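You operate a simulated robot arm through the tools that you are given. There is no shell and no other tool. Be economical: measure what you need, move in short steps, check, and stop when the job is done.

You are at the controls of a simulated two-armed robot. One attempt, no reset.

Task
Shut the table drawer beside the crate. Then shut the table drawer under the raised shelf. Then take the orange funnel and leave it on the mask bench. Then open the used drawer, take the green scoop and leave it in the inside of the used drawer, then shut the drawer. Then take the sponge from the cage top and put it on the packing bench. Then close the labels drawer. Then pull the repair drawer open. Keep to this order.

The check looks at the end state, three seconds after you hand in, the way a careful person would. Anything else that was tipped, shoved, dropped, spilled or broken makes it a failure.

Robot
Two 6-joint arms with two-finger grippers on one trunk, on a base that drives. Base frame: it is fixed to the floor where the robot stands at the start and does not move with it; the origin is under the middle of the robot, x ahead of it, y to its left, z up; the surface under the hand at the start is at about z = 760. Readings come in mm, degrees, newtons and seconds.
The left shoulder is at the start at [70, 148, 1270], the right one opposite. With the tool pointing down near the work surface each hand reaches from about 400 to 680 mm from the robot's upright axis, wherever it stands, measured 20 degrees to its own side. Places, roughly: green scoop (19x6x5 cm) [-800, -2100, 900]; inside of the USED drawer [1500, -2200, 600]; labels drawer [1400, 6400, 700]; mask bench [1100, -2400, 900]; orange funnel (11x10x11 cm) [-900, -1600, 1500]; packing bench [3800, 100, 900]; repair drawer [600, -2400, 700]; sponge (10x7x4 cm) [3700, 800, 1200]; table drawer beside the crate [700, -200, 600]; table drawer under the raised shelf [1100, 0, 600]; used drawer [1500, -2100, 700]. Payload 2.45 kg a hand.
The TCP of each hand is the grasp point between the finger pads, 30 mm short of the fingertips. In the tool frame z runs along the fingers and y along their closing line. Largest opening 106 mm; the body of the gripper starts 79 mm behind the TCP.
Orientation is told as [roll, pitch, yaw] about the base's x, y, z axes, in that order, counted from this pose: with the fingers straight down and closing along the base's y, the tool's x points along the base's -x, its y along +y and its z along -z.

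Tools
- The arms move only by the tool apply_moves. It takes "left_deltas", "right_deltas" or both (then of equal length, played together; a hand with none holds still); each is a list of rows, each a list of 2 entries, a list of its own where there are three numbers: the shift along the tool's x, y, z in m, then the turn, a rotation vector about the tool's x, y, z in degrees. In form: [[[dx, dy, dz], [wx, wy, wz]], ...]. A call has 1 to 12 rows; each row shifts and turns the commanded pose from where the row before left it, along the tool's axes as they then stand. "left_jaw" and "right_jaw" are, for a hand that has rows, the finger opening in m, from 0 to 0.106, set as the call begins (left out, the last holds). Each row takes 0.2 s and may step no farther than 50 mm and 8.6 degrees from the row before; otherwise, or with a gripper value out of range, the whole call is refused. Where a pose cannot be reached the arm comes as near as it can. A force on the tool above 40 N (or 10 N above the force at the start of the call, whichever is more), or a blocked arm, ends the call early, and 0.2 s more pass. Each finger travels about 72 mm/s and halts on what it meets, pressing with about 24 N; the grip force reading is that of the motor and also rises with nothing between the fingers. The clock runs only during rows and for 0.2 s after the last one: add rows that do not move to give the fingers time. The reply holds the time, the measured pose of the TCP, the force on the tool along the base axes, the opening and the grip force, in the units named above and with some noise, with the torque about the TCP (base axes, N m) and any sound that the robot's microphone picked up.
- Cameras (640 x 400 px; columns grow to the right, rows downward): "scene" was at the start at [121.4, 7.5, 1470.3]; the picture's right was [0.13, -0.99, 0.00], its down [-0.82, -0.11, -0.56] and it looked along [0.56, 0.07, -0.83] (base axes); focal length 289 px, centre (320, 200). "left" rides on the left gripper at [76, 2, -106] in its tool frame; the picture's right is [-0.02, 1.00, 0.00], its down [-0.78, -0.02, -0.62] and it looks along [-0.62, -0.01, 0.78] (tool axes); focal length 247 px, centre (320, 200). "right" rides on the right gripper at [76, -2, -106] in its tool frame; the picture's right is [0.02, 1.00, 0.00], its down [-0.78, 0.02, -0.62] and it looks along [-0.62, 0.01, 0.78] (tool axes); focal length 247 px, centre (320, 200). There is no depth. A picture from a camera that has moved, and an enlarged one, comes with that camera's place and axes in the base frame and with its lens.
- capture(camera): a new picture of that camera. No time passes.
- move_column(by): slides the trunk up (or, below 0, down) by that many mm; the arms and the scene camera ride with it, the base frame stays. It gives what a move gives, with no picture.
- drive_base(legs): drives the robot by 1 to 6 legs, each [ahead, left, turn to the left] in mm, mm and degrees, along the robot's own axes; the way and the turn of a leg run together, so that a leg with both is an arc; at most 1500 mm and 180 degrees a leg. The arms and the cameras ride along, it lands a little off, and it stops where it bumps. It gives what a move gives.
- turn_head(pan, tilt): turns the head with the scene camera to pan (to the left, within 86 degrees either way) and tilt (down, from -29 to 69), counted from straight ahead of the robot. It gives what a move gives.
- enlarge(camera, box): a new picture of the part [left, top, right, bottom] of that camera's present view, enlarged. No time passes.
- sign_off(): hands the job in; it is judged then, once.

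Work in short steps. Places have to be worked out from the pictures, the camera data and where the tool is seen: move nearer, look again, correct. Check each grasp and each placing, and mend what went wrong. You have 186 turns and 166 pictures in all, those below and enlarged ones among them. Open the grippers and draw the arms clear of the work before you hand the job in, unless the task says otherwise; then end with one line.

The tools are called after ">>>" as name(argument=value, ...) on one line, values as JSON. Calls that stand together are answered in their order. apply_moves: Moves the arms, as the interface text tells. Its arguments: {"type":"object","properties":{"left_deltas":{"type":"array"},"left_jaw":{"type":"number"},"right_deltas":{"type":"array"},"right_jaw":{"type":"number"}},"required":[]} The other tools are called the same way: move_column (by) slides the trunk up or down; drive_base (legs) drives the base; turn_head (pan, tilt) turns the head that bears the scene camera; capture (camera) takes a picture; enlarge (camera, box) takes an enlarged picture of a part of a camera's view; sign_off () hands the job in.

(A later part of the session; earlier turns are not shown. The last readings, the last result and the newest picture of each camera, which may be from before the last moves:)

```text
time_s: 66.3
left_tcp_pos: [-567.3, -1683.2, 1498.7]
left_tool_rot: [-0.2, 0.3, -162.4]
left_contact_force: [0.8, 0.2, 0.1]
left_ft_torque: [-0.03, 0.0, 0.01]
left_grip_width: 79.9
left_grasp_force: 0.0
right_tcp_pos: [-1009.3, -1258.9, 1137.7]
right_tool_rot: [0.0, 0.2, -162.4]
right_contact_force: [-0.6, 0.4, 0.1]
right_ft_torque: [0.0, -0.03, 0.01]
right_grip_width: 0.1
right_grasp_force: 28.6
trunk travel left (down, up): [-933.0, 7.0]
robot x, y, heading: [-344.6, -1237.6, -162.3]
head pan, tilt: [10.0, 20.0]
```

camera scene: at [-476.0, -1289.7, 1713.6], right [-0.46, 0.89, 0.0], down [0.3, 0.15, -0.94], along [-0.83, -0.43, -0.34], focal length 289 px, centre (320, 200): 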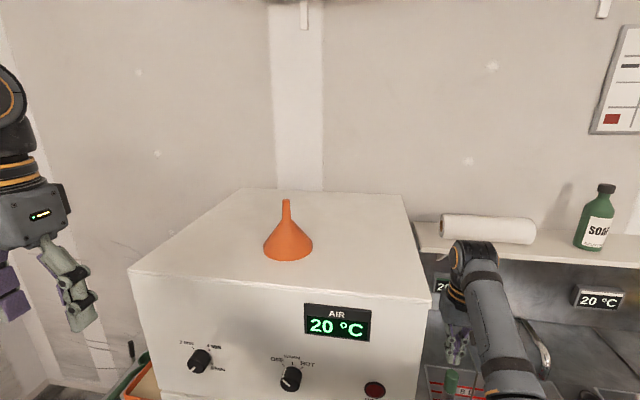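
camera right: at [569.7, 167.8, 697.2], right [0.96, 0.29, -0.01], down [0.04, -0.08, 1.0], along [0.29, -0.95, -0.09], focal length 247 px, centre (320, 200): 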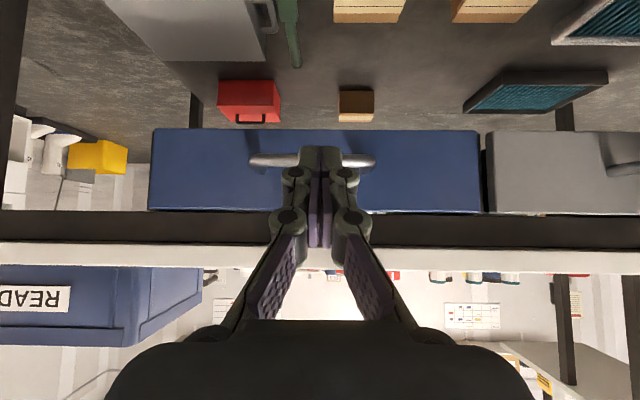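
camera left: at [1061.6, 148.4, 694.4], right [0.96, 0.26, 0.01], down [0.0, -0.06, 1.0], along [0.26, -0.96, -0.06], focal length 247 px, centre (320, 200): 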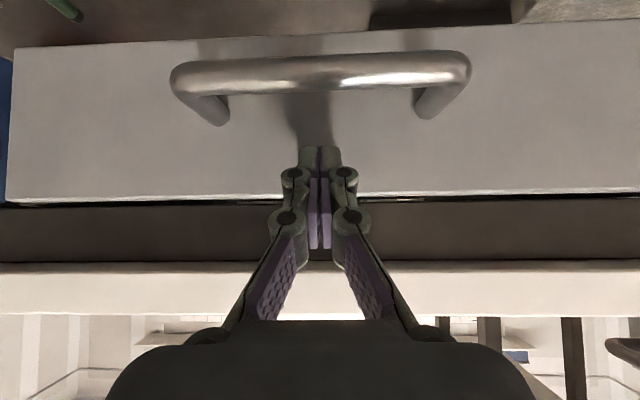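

Commands count from the reached pose. Now I'll retract the right hand and move the left to about 540 ahead, 178 left, z≈1560.

>>> apply_moves(left_deltas=[[[-0.033, -0.0297, -0.01], [0, 0, 0]], [[-0.033, -0.0297, -0.01], [0, 0, 0]], [[-0.033, -0.0297, -0.01], [0, 0, 0]], [[-0.033, -0.0297, -0.01], [0, 0, 0]], [[-0.033, -0.0297, -0.01], [0, 0, 0]], [[-0.033, -0.0297, -0.01], [0, 0, 0]]], right_deltas=[[[0.02, 0, 0.02], [0, 0, 0]], [[0.03, 0, 0.02], [0, 0, 0]], [[0.03, 0, 0.02], [0, 0, 0]], [[0.03, -0.01, 0.02], [0, 0, 0]], [[0.03, -0.01, 0.02], [0, 0, 0]], [[0.03, -0.01, 0], [0, 0, 0]]])

>>> capture(camera="left")

>>> capture(camera="scene")

```text
time_s: 67.7
left_tcp_pos: [-624.6, -1692.3, 1470.8]
left_tool_rot: [-0.3, 0.1, -162.5]
left_contact_force: [-0.2, 0.8, 0.5]
left_ft_torque: [-0.01, 0.02, 0.01]
left_grip_width: 80.1
left_grasp_force: 0.1
left hand out of reach, approached as far as the arm can: row 1, 2, 3, 4, 5, 6
right_tcp_pos: [-853.1, -1180.2, 1039.0]
right_tool_rot: [0.1, 0.0, -162.4]
right_contact_force: [-0.3, -0.1, 0.2]
right_ft_torque: [0.03, 0.05, 0.01]
right_grip_width: 0.0
right_grasp_force: 28.6
trunk travel left (down, up): [-933.0, 7.0]
robot x, y, heading: [-346.3, -1236.4, -162.6]
head pan, tilt: [10.0, 20.0]
```

```text
136 pictures are left
camera left: at [-550.5, -1671.8, 1576.9], right [0.28, -0.96, -0.01], down [-0.75, -0.22, 0.62], along [-0.6, -0.17, -0.78], focal length 247 px, centre (320, 200)
```

left: 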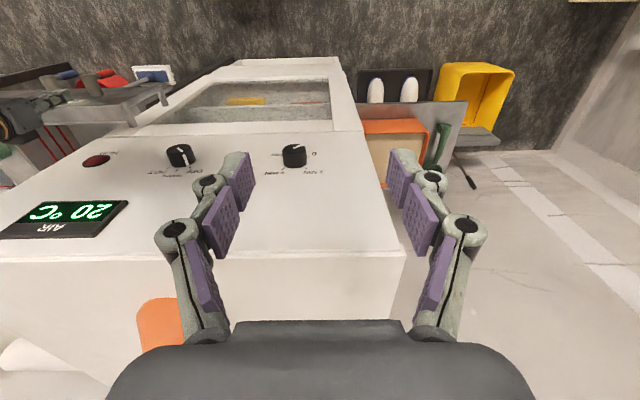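

```text
135 pictures are left
camera scene: at [-473.7, -1297.5, 1713.7], right [-0.46, 0.89, 0.0], down [0.3, 0.16, -0.94], along [-0.83, -0.43, -0.34], focal length 289 px, centre (320, 200)
```

scene: 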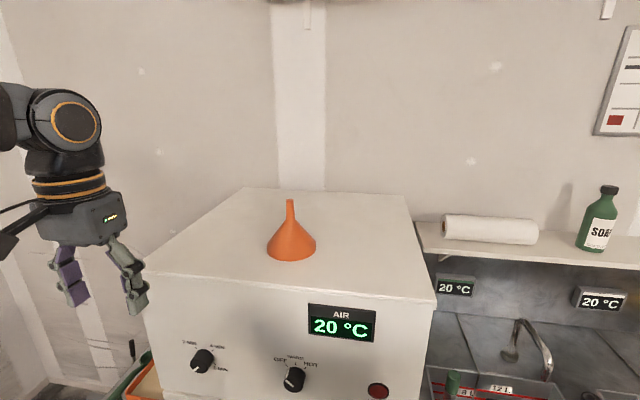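

Tool-down isn't reachable this high, so I'll tilt the left hand forward by about 56°, which brings the wrist lower and further back.

>>> apply_moves(left_deltas=[[[0, 0, 0], [0, -8, 0]], [[0, 0, 0], [0, -8, 0]], [[0, 0, 0], [0, -8, 0]], [[0, 0, 0], [0, -8, 0]], [[0, 0, 0], [0, -8, 0]], [[0, 0, 0], [0, -8, 0]], [[0, 0, 0], [0, -8, 0]], [[0, 0, 0], [0, 0, 0]]])

>>> capture(camera="left")

```text
time_s: 69.5
left_tcp_pos: [-673.8, -1626.9, 1498.7]
left_tool_rot: [-0.6, -55.2, -162.0]
left_contact_force: [0.1, -0.2, -0.3]
left_ft_torque: [0.0, 0.02, -0.01]
left_grip_width: 80.1
left_grasp_force: 0.1
left hand out of reach, approached as far as the arm can: row 4, 5, 6, 7
right_tcp_pos: [-853.8, -1180.1, 1039.0]
right_tool_rot: [0.1, 0.0, -162.4]
right_contact_force: [-0.2, 0.6, -0.8]
right_ft_torque: [0.0, 0.01, -0.01]
right_grip_width: 0.0
right_grasp_force: 28.3
trunk travel left (down, up): [-933.0, 7.0]
robot x, y, heading: [-346.5, -1237.4, -162.5]
head pan, tilt: [10.0, 20.0]
```

```text
134 pictures are left
camera left: at [-548.1, -1588.3, 1497.7], right [0.29, -0.96, 0.01], down [0.06, 0.03, 1.0], along [-0.95, -0.29, 0.06], focal length 247 px, centre (320, 200)
```

left: 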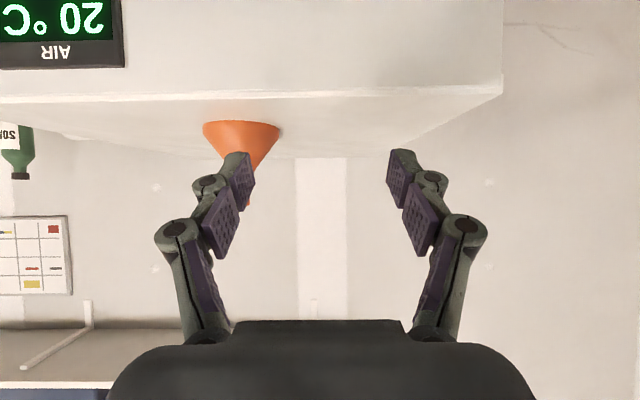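

The view works. I'll shift the hand about 100 mm to its right to line up with the spout and start forward.

>>> apply_moves(left_deltas=[[[0, -0.025, 0], [0, 0, 0]], [[0, -0.025, 0], [0, 0, 0]], [[0, -0.025, 0], [0, 0, 0]], [[0, -0.025, 0], [0, 0, 0]], [[-0.0226, 0, 0.033], [0, 0, 0]], [[-0.0226, 0, 0.033], [0, 0, 0]]])

>>> capture(camera="left")

>>> capture(camera="scene")

```text
time_s: 70.9
left_tcp_pos: [-757.6, -1653.2, 1488.6]
left_tool_rot: [-0.3, -55.6, -162.2]
left_contact_force: [-0.1, 0.1, 0.3]
left_ft_torque: [0.01, -0.02, -0.01]
left_grip_width: 79.7
left_grasp_force: 0.1
left hand out of reach, approached as far as the arm can: row 1, 2, 3, 4, 5, 6
right_tcp_pos: [-858.4, -1180.2, 1036.8]
right_tool_rot: [0.1, 0.2, -162.4]
right_contact_force: [-0.7, 0.3, -0.2]
right_ft_torque: [-0.04, -0.01, -0.01]
right_grip_width: 0.0
right_grasp_force: 28.3
trunk travel left (down, up): [-933.0, 7.0]
robot x, y, heading: [-345.5, -1237.1, -162.7]
head pan, tilt: [10.0, 20.0]
```

```text
133 pictures are left
camera left: at [-631.4, -1616.5, 1485.7], right [0.29, -0.96, 0.01], down [0.07, 0.03, 1.0], along [-0.96, -0.29, 0.07], focal length 247 px, centre (320, 200)
```

left: 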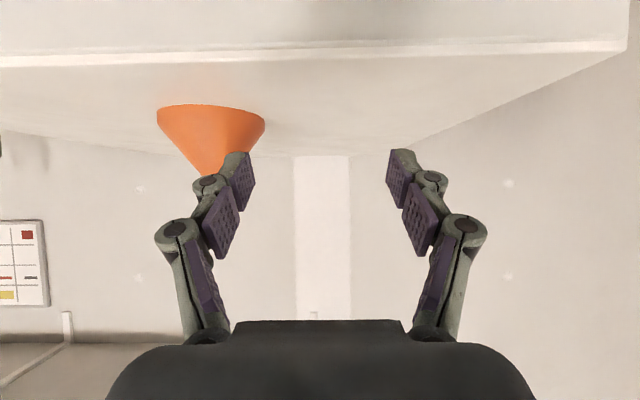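

```text
132 pictures are left
camera scene: at [-479.4, -1297.2, 1713.2], right [-0.46, 0.89, 0.0], down [0.31, 0.16, -0.94], along [-0.83, -0.43, -0.34], focal length 289 px, centre (320, 200)
```

scene: 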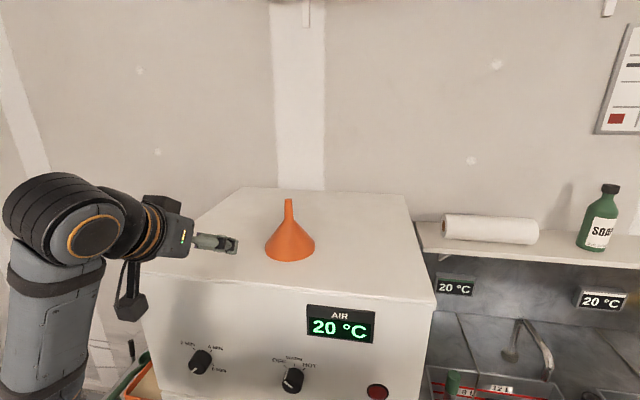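

The hand won't come inward here, so I'll shift the base right 104 mm to line the hand up with the funnel.

>>> drive_base(legs=[[0, -104, 0]])

>>> capture(camera="left")

```text
time_s: 72.1
left_tcp_pos: [-783.4, -1561.1, 1489.4]
left_tool_rot: [-1.1, -55.8, -161.8]
left_contact_force: [0.2, 0.0, -0.2]
left_ft_torque: [0.04, 0.02, -0.04]
left_grip_width: 80.0
left_grasp_force: 0.1
right_tcp_pos: [-886.7, -1085.6, 1038.9]
right_tool_rot: [-0.2, 0.1, -162.3]
right_contact_force: [0.2, -0.3, 0.0]
right_ft_torque: [0.02, -0.01, 0.03]
right_grip_width: 0.0
right_grasp_force: 28.4
trunk travel left (down, up): [-933.0, 7.0]
robot x, y, heading: [-375.9, -1141.7, -162.5]
head pan, tilt: [10.0, 20.0]
```

```text
131 pictures are left
camera left: at [-658.0, -1522.8, 1485.1], right [0.29, -0.96, 0.01], down [0.07, 0.03, 1.0], along [-0.95, -0.29, 0.07], focal length 247 px, centre (320, 200)
```

left: 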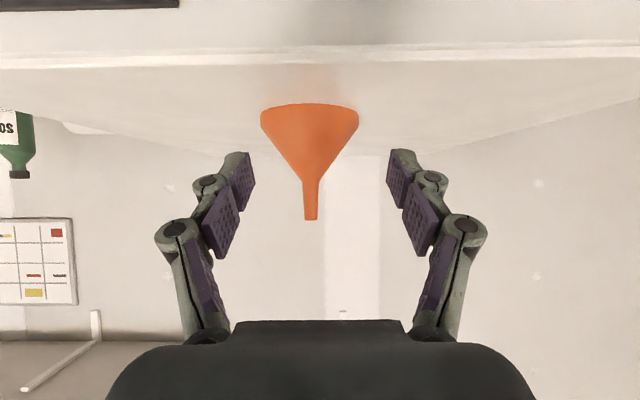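

The spout is almost centred, about 10 mm off, and the hand needs to go about 112 mm forward and 8 mm up. I'll approach.

>>> apply_moves(left_deltas=[[[-0.0174, -0.0025, 0.022], [0, 0, 0]], [[-0.0174, -0.0025, 0.022], [0, 0, 0]], [[-0.0174, -0.0025, 0.022], [0, 0, 0]]])

>>> capture(camera="left")

>>> capture(camera="scene")

```text
time_s: 72.9
left_tcp_pos: [-867.0, -1572.5, 1496.4]
left_tool_rot: [-0.3, -56.0, -162.3]
left_contact_force: [-0.3, 0.7, -0.1]
left_ft_torque: [-0.01, -0.05, 0.0]
left_grip_width: 80.0
left_grasp_force: 0.0
right_tcp_pos: [-887.8, -1081.7, 1038.2]
right_tool_rot: [0.2, 0.2, -162.3]
right_contact_force: [0.4, -1.0, -1.0]
right_ft_torque: [-0.03, 0.01, -0.02]
right_grip_width: 0.1
right_grasp_force: 28.4
trunk travel left (down, up): [-933.0, 7.0]
robot x, y, heading: [-380.6, -1139.3, -162.5]
head pan, tilt: [10.0, 20.0]
```

```text
130 pictures are left
camera left: at [-742.9, -1533.9, 1492.7], right [0.29, -0.96, 0.01], down [0.07, 0.04, 1.0], along [-0.96, -0.29, 0.07], focal length 247 px, centre (320, 200)
```

left: 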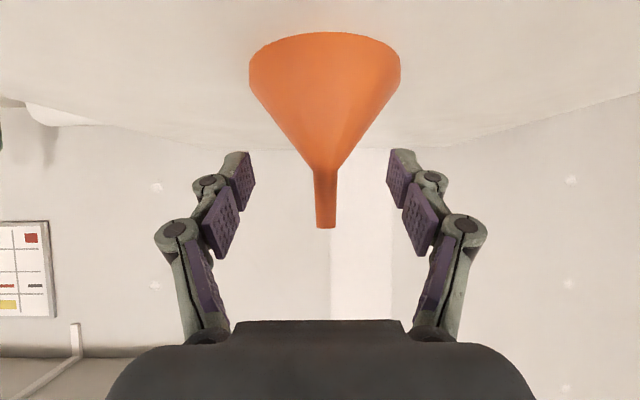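

```text
129 pictures are left
camera scene: at [-508.7, -1196.2, 1713.4], right [-0.46, 0.89, 0.0], down [0.3, 0.16, -0.94], along [-0.83, -0.44, -0.34], focal length 289 px, centre (320, 200)
```

scene: 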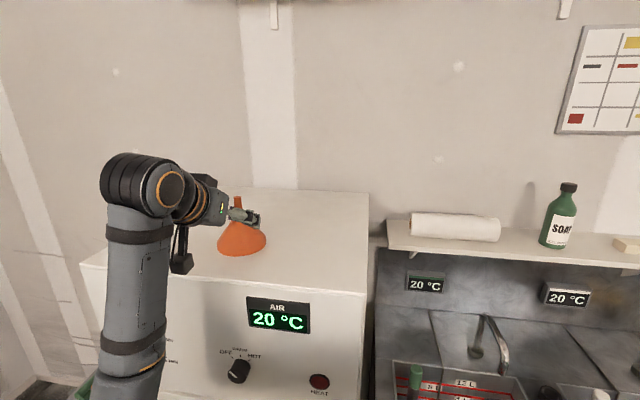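

Spout is centred, with about 40 mm more to go. I'll advance and close.

>>> apply_moves(left_deltas=[[[-0.0129, 0.001, 0.0154], [0, 0, 0]], [[-0.0129, 0.001, 0.0154], [0, 0, 0]]])

>>> capture(camera="left")

```text
time_s: 73.5
left_tcp_pos: [-908.7, -1587.8, 1498.3]
left_tool_rot: [-0.5, -55.8, -162.2]
left_contact_force: [0.0, 0.3, 0.7]
left_ft_torque: [-0.01, -0.02, 0.03]
left_grip_width: 80.0
left_grasp_force: 0.1
right_tcp_pos: [-888.7, -1081.4, 1036.2]
right_tool_rot: [0.2, 0.3, -162.2]
right_contact_force: [-0.6, -0.5, -0.3]
right_ft_torque: [-0.01, -0.05, 0.0]
right_grip_width: 0.0
right_grasp_force: 28.8
trunk travel left (down, up): [-933.0, 7.0]
robot x, y, heading: [-374.7, -1140.0, -162.6]
head pan, tilt: [10.0, 20.0]
```

```text
128 pictures are left
camera left: at [-781.2, -1549.5, 1496.0], right [0.29, -0.96, 0.01], down [0.07, 0.03, 1.0], along [-0.96, -0.29, 0.07], focal length 247 px, centre (320, 200)
```

left: 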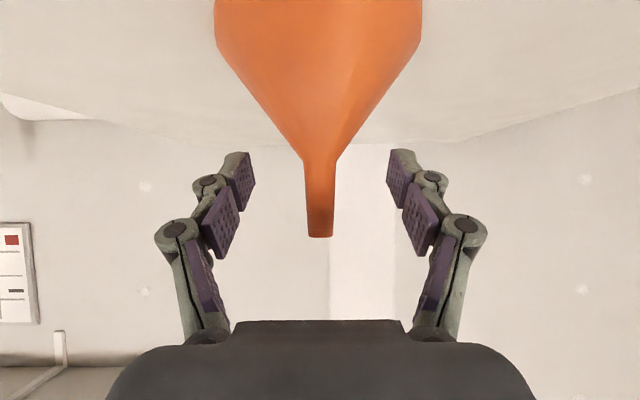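

The spout lies between the pads. Closing.

>>> apply_moves(left_deltas=[[[0, 0, 0], [0, 0, 0]], [[0, 0, 0], [0, 0, 0]], [[0, 0, 0], [0, 0, 0]], [[0, 0, 0], [0, 0, 0]], [[0, 0, 0], [0, 0, 0]]], left_jaw=0.0)

>>> apply_moves(left_deltas=[[[-0.0165, 0, -0.0113], [0, 0, 0]], [[-0.0165, 0, -0.0113], [0, 0, 0]]])

>>> capture(camera="left")

>>> capture(camera="scene")

```text
time_s: 74.7
left_tcp_pos: [-903.8, -1586.3, 1501.5]
left_tool_rot: [-0.4, -56.1, -162.1]
left_contact_force: [-4.5, -1.5, 15.2]
left_ft_torque: [-0.2, 0.23, -0.01]
left_grip_width: 13.6
left_grasp_force: 23.7
right_tcp_pos: [-886.0, -1081.4, 1039.8]
right_tool_rot: [0.2, 0.2, -162.3]
right_contact_force: [-0.3, -0.4, 0.3]
right_ft_torque: [-0.01, -0.04, -0.02]
right_grip_width: 0.2
right_grasp_force: 28.9
trunk travel left (down, up): [-933.0, 7.0]
robot x, y, heading: [-378.1, -1138.7, -162.4]
head pan, tilt: [10.0, 20.0]
```

```text
time_s: 75.3
left_tcp_pos: [-904.3, -1586.2, 1540.2]
left_tool_rot: [-0.5, -55.8, -162.1]
left_contact_force: [0.4, 0.3, -1.5]
left_ft_torque: [0.05, 0.06, 0.05]
left_grip_width: 13.5
left_grasp_force: 24.1
right_tcp_pos: [-886.7, -1080.3, 1039.0]
right_tool_rot: [0.2, 0.1, -162.4]
right_contact_force: [0.6, -0.2, 0.8]
right_ft_torque: [-0.01, -0.01, 0.02]
right_grip_width: 0.0
right_grasp_force: 28.3
trunk travel left (down, up): [-933.0, 7.0]
robot x, y, heading: [-379.9, -1135.6, -162.3]
head pan, tilt: [10.0, 20.0]
```

```text
127 pictures are left
camera left: at [-778.2, -1549.2, 1536.9], right [0.29, -0.96, 0.01], down [0.07, 0.03, 1.0], along [-0.96, -0.29, 0.07], focal length 247 px, centre (320, 200)
```

left: 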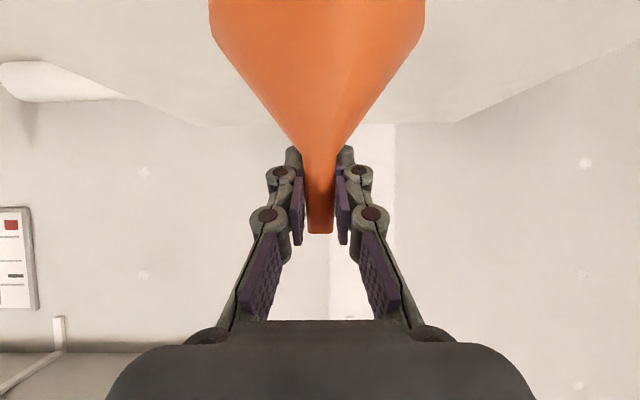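

```text
126 pictures are left
camera scene: at [-506.7, -1197.4, 1713.5], right [-0.46, 0.89, 0.0], down [0.3, 0.16, -0.94], along [-0.83, -0.44, -0.34], focal length 289 px, centre (320, 200)
```

scene: 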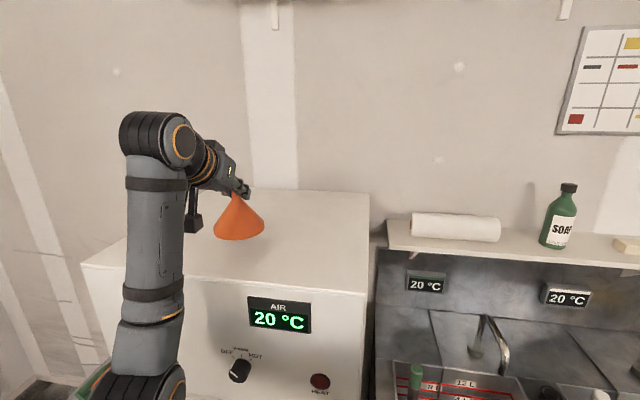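

The funnel is held (13.5 mm grip) and clear. I'll back away, shift towards the far bench, and turn to face it.

>>> drive_base(legs=[[-300, 0, 0], [0, 600, 0], [0, 0, 89.1]])

>>> turn_head(pan=30, tilt=30)

>>> capture(camera="scene")

```text
time_s: 84.1
left_tcp_pos: [537.2, -2152.1, 1540.7]
left_tool_rot: [-0.4, -55.8, -72.3]
left_contact_force: [0.4, 0.0, -0.3]
left_ft_torque: [0.01, -0.02, 0.02]
left_grip_width: 13.7
left_grasp_force: 23.9
right_tcp_pos: [32.5, -2132.3, 1039.0]
right_tool_rot: [0.1, 0.1, -72.5]
right_contact_force: [0.5, 0.6, -0.5]
right_ft_torque: [0.0, 0.02, 0.02]
right_grip_width: 0.2
right_grasp_force: 28.6
trunk travel left (down, up): [-933.0, 7.0]
robot x, y, heading: [91.4, -1625.1, -72.5]
head pan, tilt: [10.0, 20.0]
```

```text
time_s: 85.0
left_tcp_pos: [538.7, -2151.3, 1539.7]
left_tool_rot: [-0.6, -55.8, -72.3]
left_contact_force: [-0.1, -0.4, -0.5]
left_ft_torque: [-0.01, -0.02, -0.02]
left_grip_width: 13.6
left_grasp_force: 23.9
right_tcp_pos: [32.4, -2132.1, 1038.8]
right_tool_rot: [0.0, 0.2, -72.6]
right_contact_force: [0.1, -0.4, 0.8]
right_ft_torque: [0.04, 0.0, 0.01]
right_grip_width: 0.0
right_grasp_force: 28.5
trunk travel left (down, up): [-933.0, 7.0]
robot x, y, heading: [89.4, -1621.3, -72.5]
head pan, tilt: [30.0, 30.0]
```

```text
125 pictures are left
camera scene: at [172.8, -1733.6, 1697.5], right [-0.68, -0.74, 0.0], down [-0.37, 0.34, -0.87], along [0.64, -0.59, -0.5], focal length 289 px, centre (320, 200)
```

scene: 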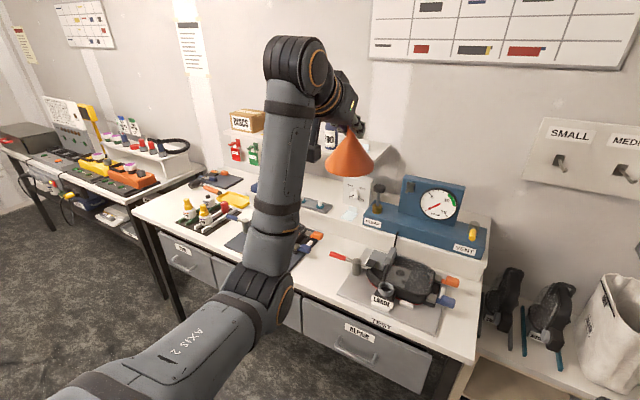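

The mask bench is just ahead with the repair drawer at its right end. I'll slide left along it and look down for a clear spot.

>>> drive_base(legs=[[0, 450, 0]])

>>> turn_head(pan=0, tilt=40)

>>> capture(camera="scene")

```text
time_s: 87.7
left_tcp_pos: [965.6, -2016.9, 1540.7]
left_tool_rot: [-0.4, -55.8, -72.3]
left_contact_force: [-0.3, -1.4, -0.2]
left_ft_torque: [0.01, -0.01, 0.05]
left_grip_width: 13.2
left_grasp_force: 24.0
right_tcp_pos: [461.8, -1997.8, 1038.0]
right_tool_rot: [0.1, 0.1, -72.4]
right_contact_force: [0.8, -0.7, 0.0]
right_ft_torque: [0.02, -0.01, -0.02]
right_grip_width: 0.1
right_grasp_force: 28.0
trunk travel left (down, up): [-933.0, 7.0]
robot x, y, heading: [522.3, -1488.8, -72.4]
head pan, tilt: [30.0, 30.0]
```

```text
time_s: 88.6
left_tcp_pos: [968.6, -2015.1, 1539.0]
left_tool_rot: [-0.7, -55.9, -72.2]
left_contact_force: [0.7, 0.6, -0.6]
left_ft_torque: [0.02, -0.01, -0.02]
left_grip_width: 13.4
left_grasp_force: 23.7
right_tcp_pos: [464.6, -1997.2, 1039.4]
right_tool_rot: [-0.1, 0.2, -72.4]
right_contact_force: [0.0, -0.3, -0.5]
right_ft_torque: [0.03, -0.03, 0.0]
right_grip_width: 0.0
right_grasp_force: 28.6
trunk travel left (down, up): [-933.0, 7.0]
robot x, y, heading: [519.1, -1491.8, -72.2]
head pan, tilt: [0.0, 40.0]
```

```text
124 pictures are left
camera scene: at [562.5, -1618.2, 1682.1], right [-0.95, -0.3, 0.0], down [-0.19, 0.61, -0.77], along [0.23, -0.73, -0.64], focal length 289 px, centre (320, 200)
```

scene: 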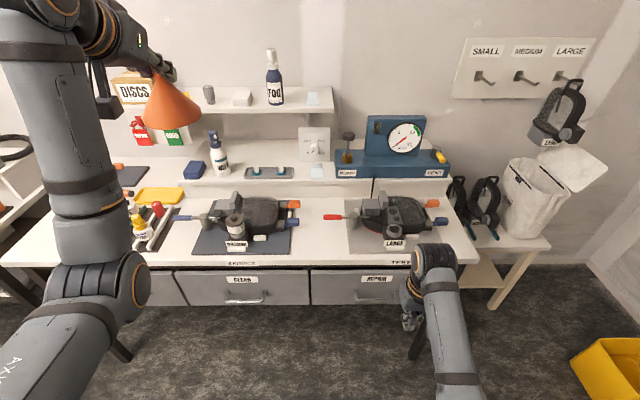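

The drawers read USED, CLEAN, REPAIR from the left. There's a clear gap about 200 mm wide between the two mats, near (773, -2272). I'll tuck the right hand back, then drive so the funnel is above that spot.

>>> apply_moves(right_deltas=[[[0.025, 0, 0], [0, 0, 0]], [[0.025, 0, 0], [0, 0, 0]], [[0.02, 0, 0], [0, 0, 0]]])

>>> drive_base(legs=[[185, -264, 0]])

>>> move_column(by=-330)

>>> turn_head(pan=15, tilt=50)

>>> capture(camera="scene")

>>> capture(camera="right")

```text
time_s: 89.4
left_tcp_pos: [968.3, -2014.3, 1539.8]
left_tool_rot: [-0.6, -55.8, -72.2]
left_contact_force: [-0.2, 0.0, -0.1]
left_ft_torque: [0.02, 0.0, 0.03]
left_grip_width: 13.1
left_grasp_force: 24.0
right_tcp_pos: [441.3, -1931.0, 1039.6]
right_tool_rot: [0.1, 0.1, -72.4]
right_contact_force: [0.1, 0.3, -0.6]
right_ft_torque: [-0.01, 0.02, 0.0]
right_grip_width: 0.0
right_grasp_force: 28.7
trunk travel left (down, up): [-933.0, 7.0]
robot x, y, heading: [523.6, -1489.4, -72.3]
head pan, tilt: [0.0, 40.0]
```

```text
time_s: 91.6
left_tcp_pos: [774.8, -2269.8, 1539.9]
left_tool_rot: [-0.9, -55.9, -72.0]
left_contact_force: [0.4, 0.2, -0.9]
left_ft_torque: [-0.03, 0.0, -0.01]
left_grip_width: 13.2
left_grasp_force: 23.8
right_tcp_pos: [247.2, -2187.0, 1040.4]
right_tool_rot: [0.0, 0.0, -72.5]
right_contact_force: [-0.7, 0.4, 0.2]
right_ft_torque: [0.01, -0.01, 0.02]
right_grip_width: 0.0
right_grasp_force: 28.6
trunk travel left (down, up): [-933.0, 7.0]
robot x, y, heading: [325.4, -1745.4, -72.7]
head pan, tilt: [0.0, 40.0]
```

```text
time_s: 94.8
left_tcp_pos: [772.2, -2273.4, 1210.0]
left_tool_rot: [-0.5, -55.9, -72.1]
left_contact_force: [-0.5, 0.8, -0.1]
left_ft_torque: [0.02, 0.02, 0.02]
left_grip_width: 13.3
left_grasp_force: 24.0
right_tcp_pos: [246.3, -2188.1, 708.2]
right_tool_rot: [0.1, 0.2, -72.4]
right_contact_force: [-0.1, -0.5, -0.9]
right_ft_torque: [0.0, -0.03, -0.01]
right_grip_width: 0.0
right_grasp_force: 28.6
trunk travel left (down, up): [-603.0, 337.0]
robot x, y, heading: [323.8, -1748.5, -72.5]
head pan, tilt: [0.0, 40.0]
```

```text
time_s: 95.6
left_tcp_pos: [773.6, -2273.5, 1210.5]
left_tool_rot: [-0.5, -55.9, -72.1]
left_contact_force: [0.0, -0.5, -0.5]
left_ft_torque: [0.0, 0.01, -0.01]
left_grip_width: 13.5
left_grasp_force: 24.0
right_tcp_pos: [245.3, -2189.4, 707.8]
right_tool_rot: [0.1, 0.1, -72.5]
right_contact_force: [0.7, -0.1, -0.3]
right_ft_torque: [-0.01, -0.04, -0.01]
right_grip_width: 0.2
right_grasp_force: 28.9
trunk travel left (down, up): [-603.0, 337.0]
robot x, y, heading: [321.2, -1746.5, -72.8]
head pan, tilt: [15.0, 50.0]
```

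```text
123 pictures are left
camera scene: at [381.1, -1859.9, 1337.9], right [-0.84, -0.54, 0.0], down [-0.41, 0.65, -0.64], along [0.35, -0.54, -0.77], focal length 289 px, centre (320, 200)
```

scene: 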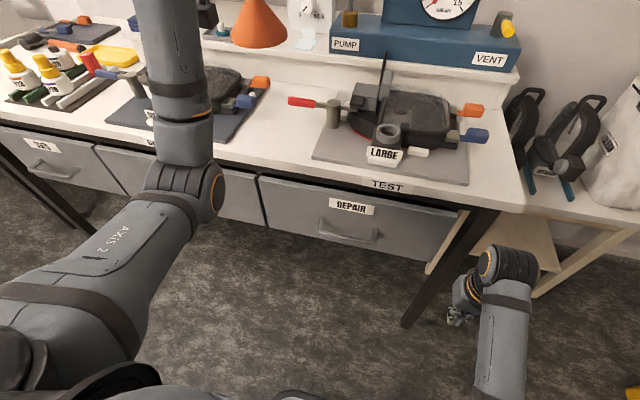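

```text
122 pictures are left
camera right: at [220.5, -2116.0, 813.9], right [0.95, 0.32, 0.0], down [0.25, -0.74, 0.62], along [0.2, -0.59, -0.78], focal length 247 px, centre (320, 200)
```

right: 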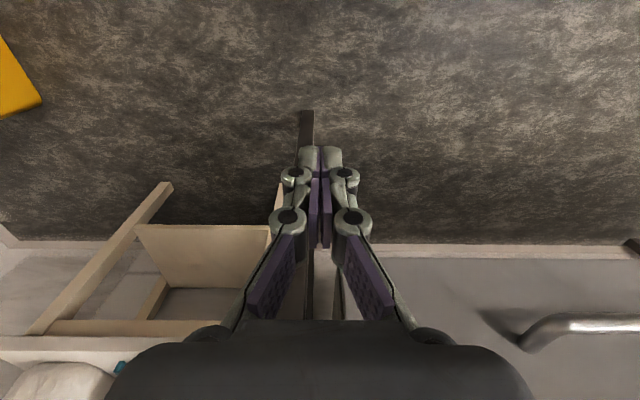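

The right arm is clear. The spot projects to (276, 138), right in the gap. I'll lower the trunk further.

>>> move_column(by=-180)

>>> capture(camera="left")

>>> capture(camera="scene")

```text
time_s: 97.6
left_tcp_pos: [772.0, -2272.4, 1029.7]
left_tool_rot: [-0.6, -55.9, -72.1]
left_contact_force: [0.4, 0.4, -1.1]
left_ft_torque: [0.01, 0.0, -0.01]
left_grip_width: 13.1
left_grasp_force: 24.0
right_tcp_pos: [246.5, -2188.0, 528.3]
right_tool_rot: [0.1, 0.0, -72.4]
right_contact_force: [-0.1, 0.2, 0.8]
right_ft_torque: [0.01, 0.0, -0.01]
right_grip_width: 0.1
right_grasp_force: 28.6
trunk travel left (down, up): [-423.0, 517.0]
robot x, y, heading: [326.7, -1745.7, -72.6]
head pan, tilt: [15.0, 50.0]
```

```text
121 pictures are left
camera left: at [735.1, -2147.4, 1027.0], right [0.96, 0.29, 0.01], down [-0.03, 0.07, 1.0], along [0.29, -0.96, 0.07], focal length 247 px, centre (320, 200)
```

left: 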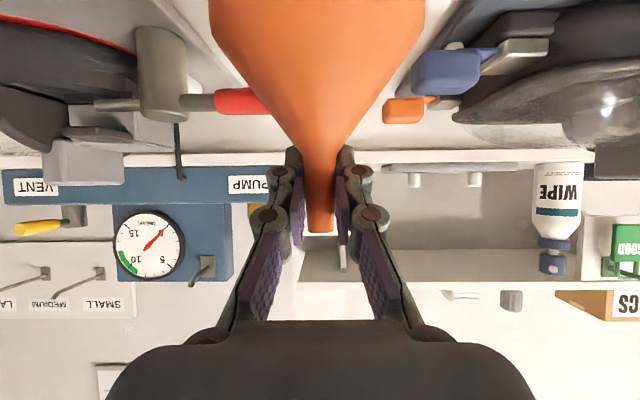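

```text
120 pictures are left
camera scene: at [381.0, -1859.6, 1158.0], right [-0.84, -0.54, 0.0], down [-0.41, 0.65, -0.64], along [0.35, -0.54, -0.77], focal length 289 px, centre (320, 200)
```

scene: 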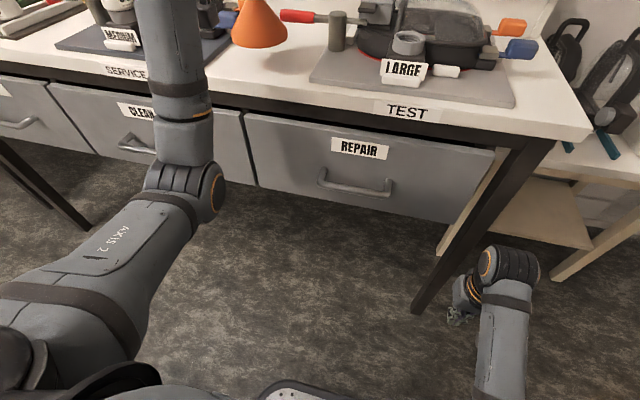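

The funnel hangs clear between the handles. I'll lower it in small arm steps and watch the force.

>>> apply_moves(left_deltas=[[[0.0083, 0, 0.0056], [0, 0, 0]], [[0.0083, 0, 0.0056], [0, 0, 0]], [[0.0041, 0, 0.0028], [0, 0, 0]]])

>>> enlarge(camera="scene", box=[180, 0, 340, 100])

```text
time_s: 98.4
left_tcp_pos: [772.8, -2272.2, 1006.8]
left_tool_rot: [-0.5, -55.8, -72.2]
left_contact_force: [-0.1, -0.5, -0.4]
left_ft_torque: [0.03, -0.02, 0.0]
left_grip_width: 13.5
left_grasp_force: 23.9
right_tcp_pos: [246.7, -2188.9, 529.4]
right_tool_rot: [0.1, 0.1, -72.3]
right_contact_force: [-0.1, -0.3, 0.3]
right_ft_torque: [-0.02, 0.03, -0.02]
right_grip_width: 0.0
right_grasp_force: 28.8
trunk travel left (down, up): [-423.0, 517.0]
robot x, y, heading: [319.7, -1744.5, -72.2]
head pan, tilt: [15.0, 50.0]
```

```text
4.00 times, centred on (260, 50) of scene
camera zoom: at [381.2, -1859.8, 1157.9], right [-0.84, -0.54, 0.0], down [-0.41, 0.65, -0.64], along [0.35, -0.54, -0.77], focal length 1157 px, centre (560, 800)
```

zoom: 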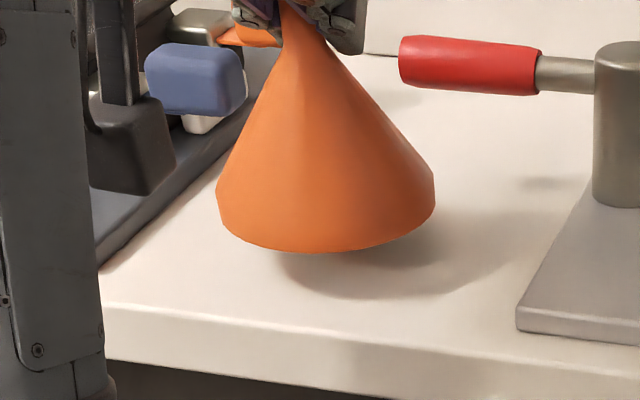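

Still some way up by the shadow. Continuing down in small steps.

>>> apply_moves(left_deltas=[[[0.0041, 0, 0.0028], [0, 0, 0]], [[0.0041, 0, 0.0028], [0, 0, 0]], [[0.0041, 0, 0.0028], [0, 0, 0]], [[0.0025, 0, 0.0017], [0, 0, 0]]])

>>> enlarge(camera="scene", box=[180, 0, 340, 100])

```text
time_s: 99.4
left_tcp_pos: [771.9, -2273.1, 986.6]
left_tool_rot: [-0.6, -55.9, -72.1]
left_contact_force: [1.2, -0.3, 0.2]
left_ft_torque: [0.03, -0.01, 0.03]
left_grip_width: 13.4
left_grasp_force: 24.0
right_tcp_pos: [246.2, -2188.2, 528.9]
right_tool_rot: [0.1, 0.1, -72.5]
right_contact_force: [0.0, 0.5, 0.4]
right_ft_torque: [0.0, -0.01, -0.01]
right_grip_width: 0.0
right_grasp_force: 28.6
trunk travel left (down, up): [-423.0, 517.0]
robot x, y, heading: [319.8, -1742.4, -72.4]
head pan, tilt: [15.0, 50.0]
```

```text
4.00 times, centred on (260, 50) of scene
camera zoom: at [381.1, -1859.8, 1157.9], right [-0.84, -0.54, 0.0], down [-0.41, 0.65, -0.64], along [0.35, -0.54, -0.77], focal length 1157 px, centre (560, 800)
```

zoom: 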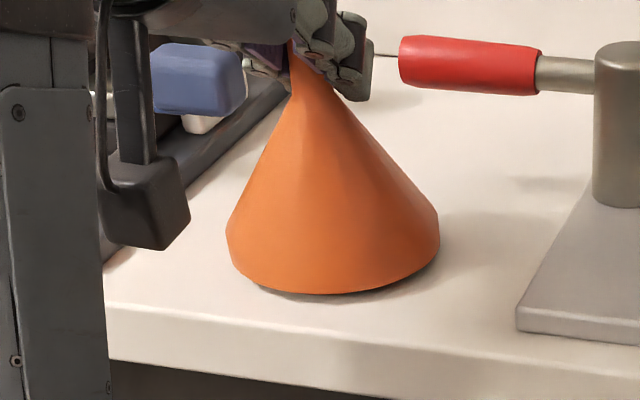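

>>> apply_moves(left_deltas=[[[0.0025, 0, 0.0017], [0, 0, 0]], [[0.0025, 0, 0.0017], [0, 0, 0]]])

>>> enlarge(camera="scene", box=[180, 0, 340, 100])

```text
time_s: 100.0
left_tcp_pos: [772.8, -2273.3, 982.7]
left_tool_rot: [-0.5, -56.0, -72.2]
left_contact_force: [0.7, -0.9, 5.3]
left_ft_torque: [-0.28, -0.23, 0.02]
left_grip_width: 13.2
left_grasp_force: 24.1
right_tcp_pos: [245.1, -2188.4, 528.0]
right_tool_rot: [0.1, 0.1, -72.4]
right_contact_force: [-0.7, -0.9, 0.5]
right_ft_torque: [-0.01, -0.01, -0.01]
right_grip_width: 0.1
right_grasp_force: 28.2
trunk travel left (down, up): [-423.0, 517.0]
robot x, y, heading: [323.1, -1744.9, -72.3]
head pan, tilt: [15.0, 50.0]
```

```text
4.00 times, centred on (260, 50) of scene
camera zoom: at [380.7, -1859.3, 1158.1], right [-0.84, -0.54, 0.0], down [-0.41, 0.65, -0.64], along [0.35, -0.54, -0.77], focal length 1157 px, centre (560, 800)
```

zoom: 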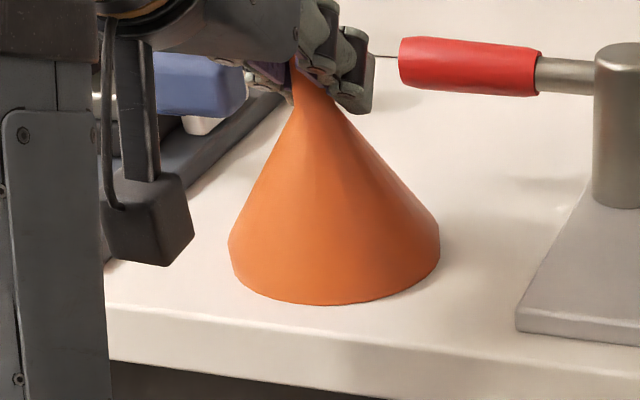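

It's touching (5 N). I'll open and withdraw along the fingers' axis.

>>> apply_moves(left_deltas=[[[0, 0, 0], [0, 0, 0]], [[0, 0, 0], [0, 0, 0]], [[0, 0, 0], [0, 0, 0]], [[0, 0, -0.02], [0, 0, 0]], [[0, 0, -0.03], [0, 0, 0]], [[0, 0, -0.04], [0, 0, 0]], [[0, 0, -0.04], [0, 0, 0]]], left_jaw=0.055)

>>> capture(camera="left")

>>> capture(camera="scene")

```text
time_s: 101.6
left_tcp_pos: [778.4, -2174.9, 1026.6]
left_tool_rot: [-0.9, -56.2, -72.0]
left_contact_force: [0.0, 0.4, 1.6]
left_ft_torque: [-0.01, 0.0, 0.02]
left_grip_width: 54.9
left_grasp_force: 0.1
left hand out of reach, approached as far as the arm can: row 6, 7
right_tcp_pos: [246.9, -2187.8, 529.4]
right_tool_rot: [0.0, 0.1, -72.4]
right_contact_force: [0.1, 0.5, 0.6]
right_ft_torque: [-0.01, -0.01, 0.03]
right_grip_width: 0.1
right_grasp_force: 28.2
trunk travel left (down, up): [-423.0, 517.0]
robot x, y, heading: [324.5, -1741.9, -72.6]
head pan, tilt: [15.0, 50.0]
```

```text
116 pictures are left
camera left: at [740.5, -2049.3, 1023.1], right [0.96, 0.28, 0.01], down [-0.03, 0.08, 1.0], along [0.28, -0.96, 0.08], focal length 247 px, centre (320, 200)
```

left: 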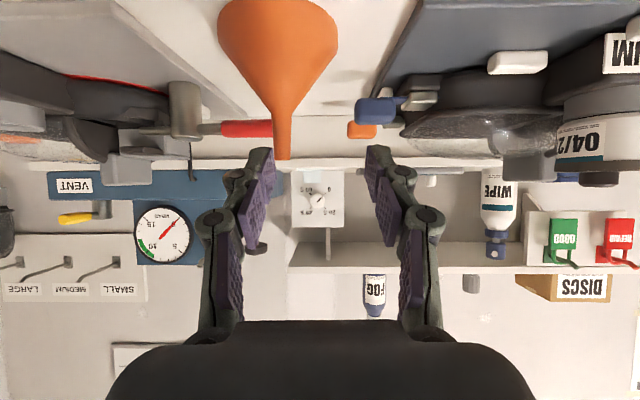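

```text
115 pictures are left
camera scene: at [381.3, -1858.1, 1158.1], right [-0.84, -0.54, 0.0], down [-0.41, 0.65, -0.64], along [0.34, -0.54, -0.77], focal length 289 px, centre (320, 200)
```

scene: 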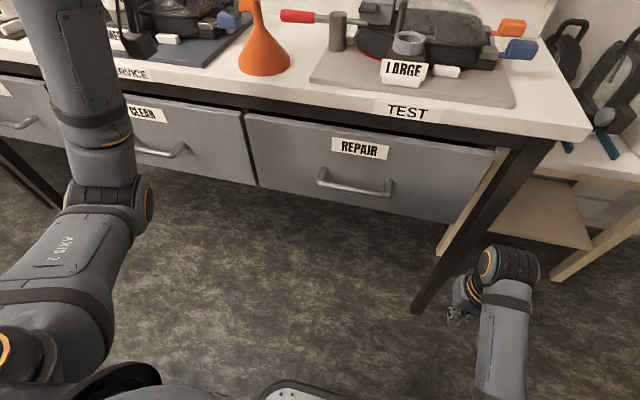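

The funnel stands on the mask bench (surface z≈886). Now the USED drawer, whose handle should be near t≈770 along the bench. I'll back off 200, slide left 690 and look.

>>> drive_base(legs=[[-200, 0, 0], [0, 690, 0]])

>>> turn_head(pan=10, tilt=35)

>>> capture(camera="scene")

```text
time_s: 106.6
left_tcp_pos: [1372.6, -1776.4, 1026.5]
left_tool_rot: [-0.8, -56.3, -71.9]
left_contact_force: [-0.6, 0.9, 1.1]
left_ft_torque: [0.02, 0.01, -0.01]
left_grip_width: 54.8
left_grasp_force: 0.1
right_tcp_pos: [841.0, -1790.3, 527.3]
right_tool_rot: [0.0, 0.2, -72.2]
right_contact_force: [0.4, -0.4, -0.1]
right_ft_torque: [-0.04, 0.04, -0.02]
right_grip_width: 0.0
right_grasp_force: 28.6
trunk travel left (down, up): [-423.0, 517.0]
robot x, y, heading: [919.2, -1347.1, -72.6]
head pan, tilt: [15.0, 50.0]
```

```text
time_s: 107.3
left_tcp_pos: [1372.1, -1776.4, 1026.2]
left_tool_rot: [-0.8, -56.2, -71.8]
left_contact_force: [0.7, 0.7, 0.8]
left_ft_torque: [0.0, 0.0, -0.03]
left_grip_width: 55.1
left_grasp_force: 0.1
right_tcp_pos: [841.4, -1791.4, 527.7]
right_tool_rot: [0.1, 0.1, -72.2]
right_contact_force: [0.3, -0.1, 0.2]
right_ft_torque: [-0.02, -0.02, -0.02]
right_grip_width: 0.1
right_grasp_force: 28.6
trunk travel left (down, up): [-423.0, 517.0]
robot x, y, heading: [918.3, -1343.0, -72.2]
head pan, tilt: [10.0, 35.0]
```

```text
114 pictures are left
camera scene: at [974.4, -1473.9, 1179.6], right [-0.89, -0.46, 0.0], down [-0.27, 0.51, -0.82], along [0.38, -0.72, -0.57], focal length 289 px, centre (320, 200)
```

scene: 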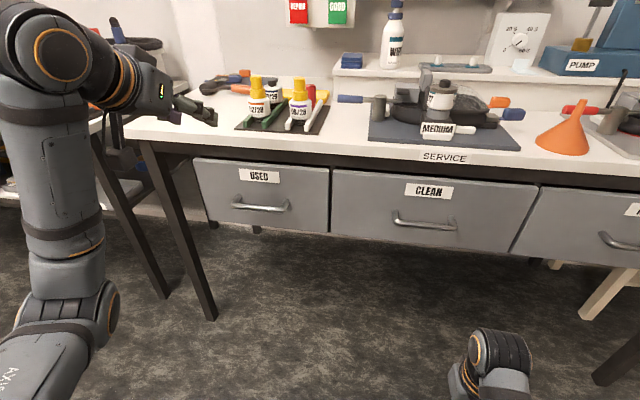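

USED handle estimated at about (1400, -1942, 735). I'll roll the left tool 90° so the jaws close in the vertical plane across the bar, keeping the forward-down tilt.

>>> apply_moves(left_deltas=[[[0, 0, 0], [0, 0, 8.2]], [[0, 0, 0], [0, 0, 8.2]], [[0, 0, 0], [0, 0, 8.2]], [[0, 0, 0], [0, 0, 8.2]], [[0, 0, 0], [0, 0, 8.2]], [[0, 0, 0], [0, 0, 8.2]], [[0, 0, 0], [0, 0, 8.2]], [[0, 0, 0], [0, 0, 8.2]], [[0, 0, 0], [0, 0, 8.2]], [[0, 0, 0], [0, 0, 8.2]], [[0, 0, 0], [0, 0, 8.0]]])

>>> move_column(by=-250)

>>> capture(camera="left")

>>> capture(camera="scene")

```text
time_s: 109.8
left_tcp_pos: [1372.2, -1775.2, 1025.9]
left_tool_rot: [56.2, -0.3, -162.6]
left_contact_force: [0.0, -0.6, 0.1]
left_ft_torque: [-0.02, 0.03, -0.02]
left_grip_width: 54.9
left_grasp_force: 0.1
right_tcp_pos: [841.2, -1789.8, 528.8]
right_tool_rot: [0.1, 0.0, -72.2]
right_contact_force: [0.4, 0.5, 0.2]
right_ft_torque: [0.01, 0.02, 0.0]
right_grip_width: 0.1
right_grasp_force: 28.3
trunk travel left (down, up): [-423.0, 517.0]
robot x, y, heading: [916.3, -1349.2, -72.3]
head pan, tilt: [10.0, 35.0]
```

```text
time_s: 112.3
left_tcp_pos: [1372.1, -1774.6, 776.9]
left_tool_rot: [56.2, -0.6, -162.6]
left_contact_force: [0.1, -0.8, -0.7]
left_ft_torque: [-0.03, -0.02, -0.01]
left_grip_width: 54.8
left_grasp_force: 0.1
right_tcp_pos: [840.6, -1789.5, 278.3]
right_tool_rot: [0.0, 0.0, -72.2]
right_contact_force: [0.9, 0.4, -0.8]
right_ft_torque: [0.01, -0.01, 0.02]
right_grip_width: 0.0
right_grasp_force: 28.5
trunk travel left (down, up): [-173.0, 767.0]
robot x, y, heading: [921.8, -1344.0, -72.4]
head pan, tilt: [10.0, 35.0]
```

```text
113 pictures are left
camera left: at [1420.1, -1669.4, 837.0], right [0.15, -0.54, 0.83], down [-0.9, 0.27, 0.34], along [-0.4, -0.8, -0.44], focal length 247 px, centre (320, 200)
```

left: 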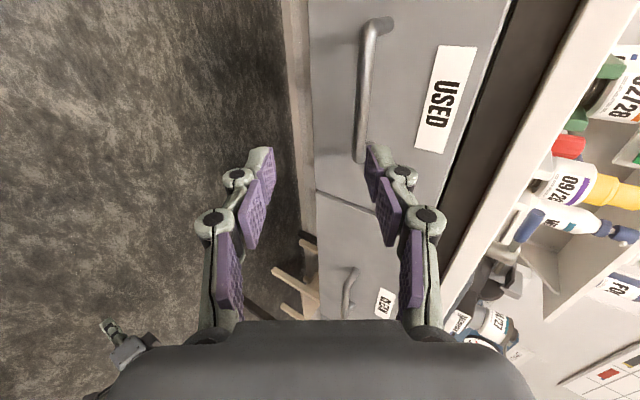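

```text
112 pictures are left
camera scene: at [974.3, -1473.8, 929.7], right [-0.89, -0.46, 0.0], down [-0.27, 0.51, -0.82], along [0.38, -0.73, -0.57], focal length 289 px, centre (320, 200)
```

scene: 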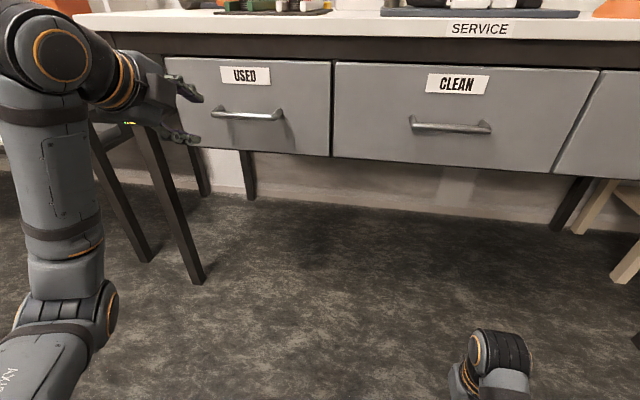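

Handle triangulated at about (1408, -1958, 721). I'll level the tool to about 80° and bring it in line, stopping about 60 mm short.

>>> apply_moves(left_deltas=[[[0, 0, 0], [-8, 0, 0]], [[0, 0, 0], [-8, 0, 0]], [[0, 0, 0], [-8, 0, 0]], [[-0.0105, -0.027, 0.0045], [0, 0, 0]], [[-0.0105, -0.027, 0.0045], [0, 0, 0]], [[0, 0.0063, 0.036], [0, 0, 0]], [[0, 0.0063, 0.036], [0, 0, 0]], [[0, 0.0063, 0.036], [0, 0, 0]]], left_jaw=0.055)

>>> capture(camera="left")

>>> capture(camera="scene")

```text
time_s: 114.1
left_tcp_pos: [1387.1, -1885.6, 723.9]
left_tool_rot: [80.2, -0.3, -162.6]
left_contact_force: [-0.3, 0.0, 0.2]
left_ft_torque: [0.0, -0.02, -0.02]
left_grip_width: 54.8
left_grasp_force: 0.0
right_tcp_pos: [840.4, -1789.7, 277.8]
right_tool_rot: [0.1, 0.0, -72.2]
right_contact_force: [0.8, 0.6, -0.5]
right_ft_torque: [0.0, 0.02, 0.02]
right_grip_width: 0.2
right_grasp_force: 28.9
trunk travel left (down, up): [-173.0, 767.0]
robot x, y, heading: [917.3, -1348.4, -72.3]
head pan, tilt: [10.0, 35.0]
```

```text
111 pictures are left
camera left: at [1427.5, -1763.3, 742.7], right [0.04, -0.17, 0.99], down [-0.93, 0.35, 0.1], along [-0.36, -0.92, -0.14], focal length 247 px, centre (320, 200)
```

left: 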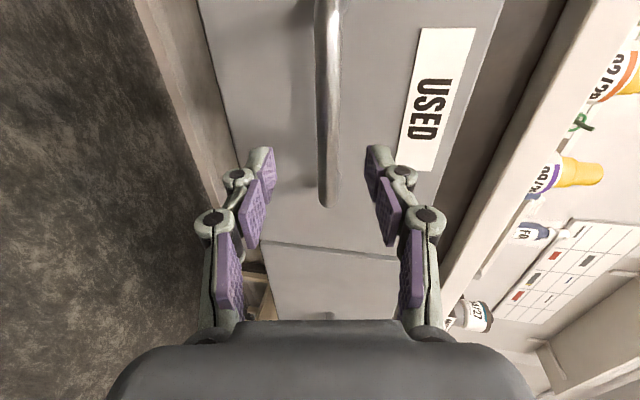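

```text
110 pictures are left
camera scene: at [974.3, -1473.8, 929.6], right [-0.89, -0.46, 0.0], down [-0.27, 0.51, -0.82], along [0.38, -0.73, -0.57], focal length 289 px, centre (320, 200)
```

scene: 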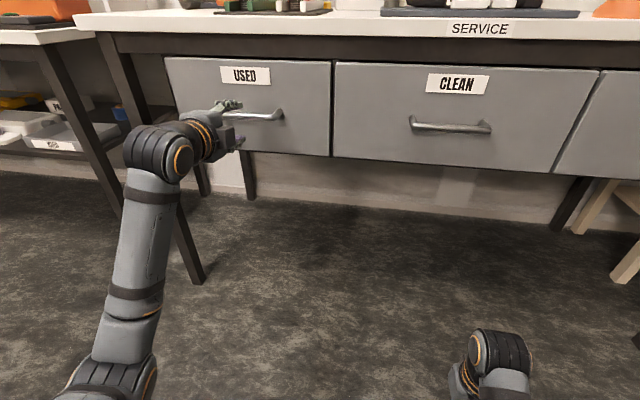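

The bar is centred between the fingers. I'll advance about 66 mm and close.

>>> apply_moves(left_deltas=[[[0, 0.003, 0.03], [0, 0, 0]], [[0, 0.002, 0.028], [0, 0, 0]], [[0, 0.001, 0.008], [0, 0, 0]]])

>>> capture(camera="left")

```text
time_s: 114.9
left_tcp_pos: [1404.7, -1950.4, 717.1]
left_tool_rot: [80.2, -0.4, -162.6]
left_contact_force: [0.0, 0.2, -0.6]
left_ft_torque: [0.03, -0.02, 0.0]
left_grip_width: 54.8
left_grasp_force: 0.0
right_tcp_pos: [842.3, -1789.5, 278.5]
right_tool_rot: [0.1, 0.0, -72.2]
right_contact_force: [-0.2, 1.5, 0.1]
right_ft_torque: [-0.01, 0.01, 0.0]
right_grip_width: 0.2
right_grasp_force: 29.1
trunk travel left (down, up): [-173.0, 767.0]
robot x, y, heading: [918.9, -1344.0, -72.5]
head pan, tilt: [10.0, 35.0]
```

```text
109 pictures are left
camera left: at [1446.5, -1827.3, 736.1], right [0.04, -0.17, 0.99], down [-0.93, 0.35, 0.1], along [-0.36, -0.92, -0.14], focal length 247 px, centre (320, 200)
```

left: 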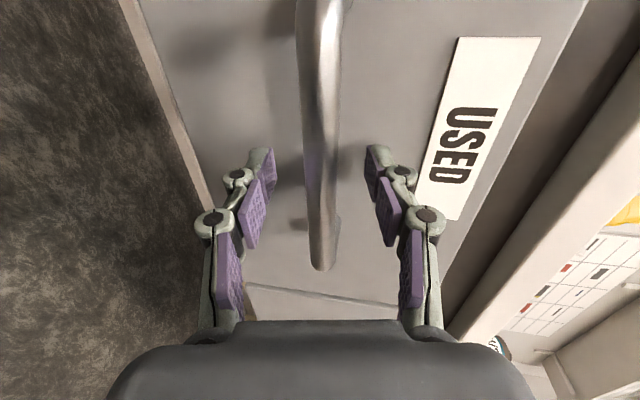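

>>> apply_moves(left_deltas=[[[0, 0, 0], [0, 0, 0]], [[0, 0, 0], [0, 0, 0]], [[0, 0, 0], [0, 0, 0]], [[0, 0, 0], [0, 0, 0]]], left_jaw=0.0)

```text
time_s: 115.9
left_tcp_pos: [1403.8, -1949.8, 718.1]
left_tool_rot: [80.2, -0.4, -162.6]
left_contact_force: [0.0, -1.5, 1.7]
left_ft_torque: [0.17, -0.38, -0.04]
left_grip_width: 14.2
left_grasp_force: 38.7
right_tcp_pos: [840.5, -1789.6, 277.9]
right_tool_rot: [0.1, 0.1, -72.2]
right_contact_force: [-0.1, 0.3, 0.3]
right_ft_torque: [-0.01, 0.02, -0.03]
right_grip_width: 0.0
right_grasp_force: 29.1
trunk travel left (down, up): [-173.0, 767.0]
robot x, y, heading: [914.8, -1348.3, -72.5]
head pan, tilt: [10.0, 35.0]
```

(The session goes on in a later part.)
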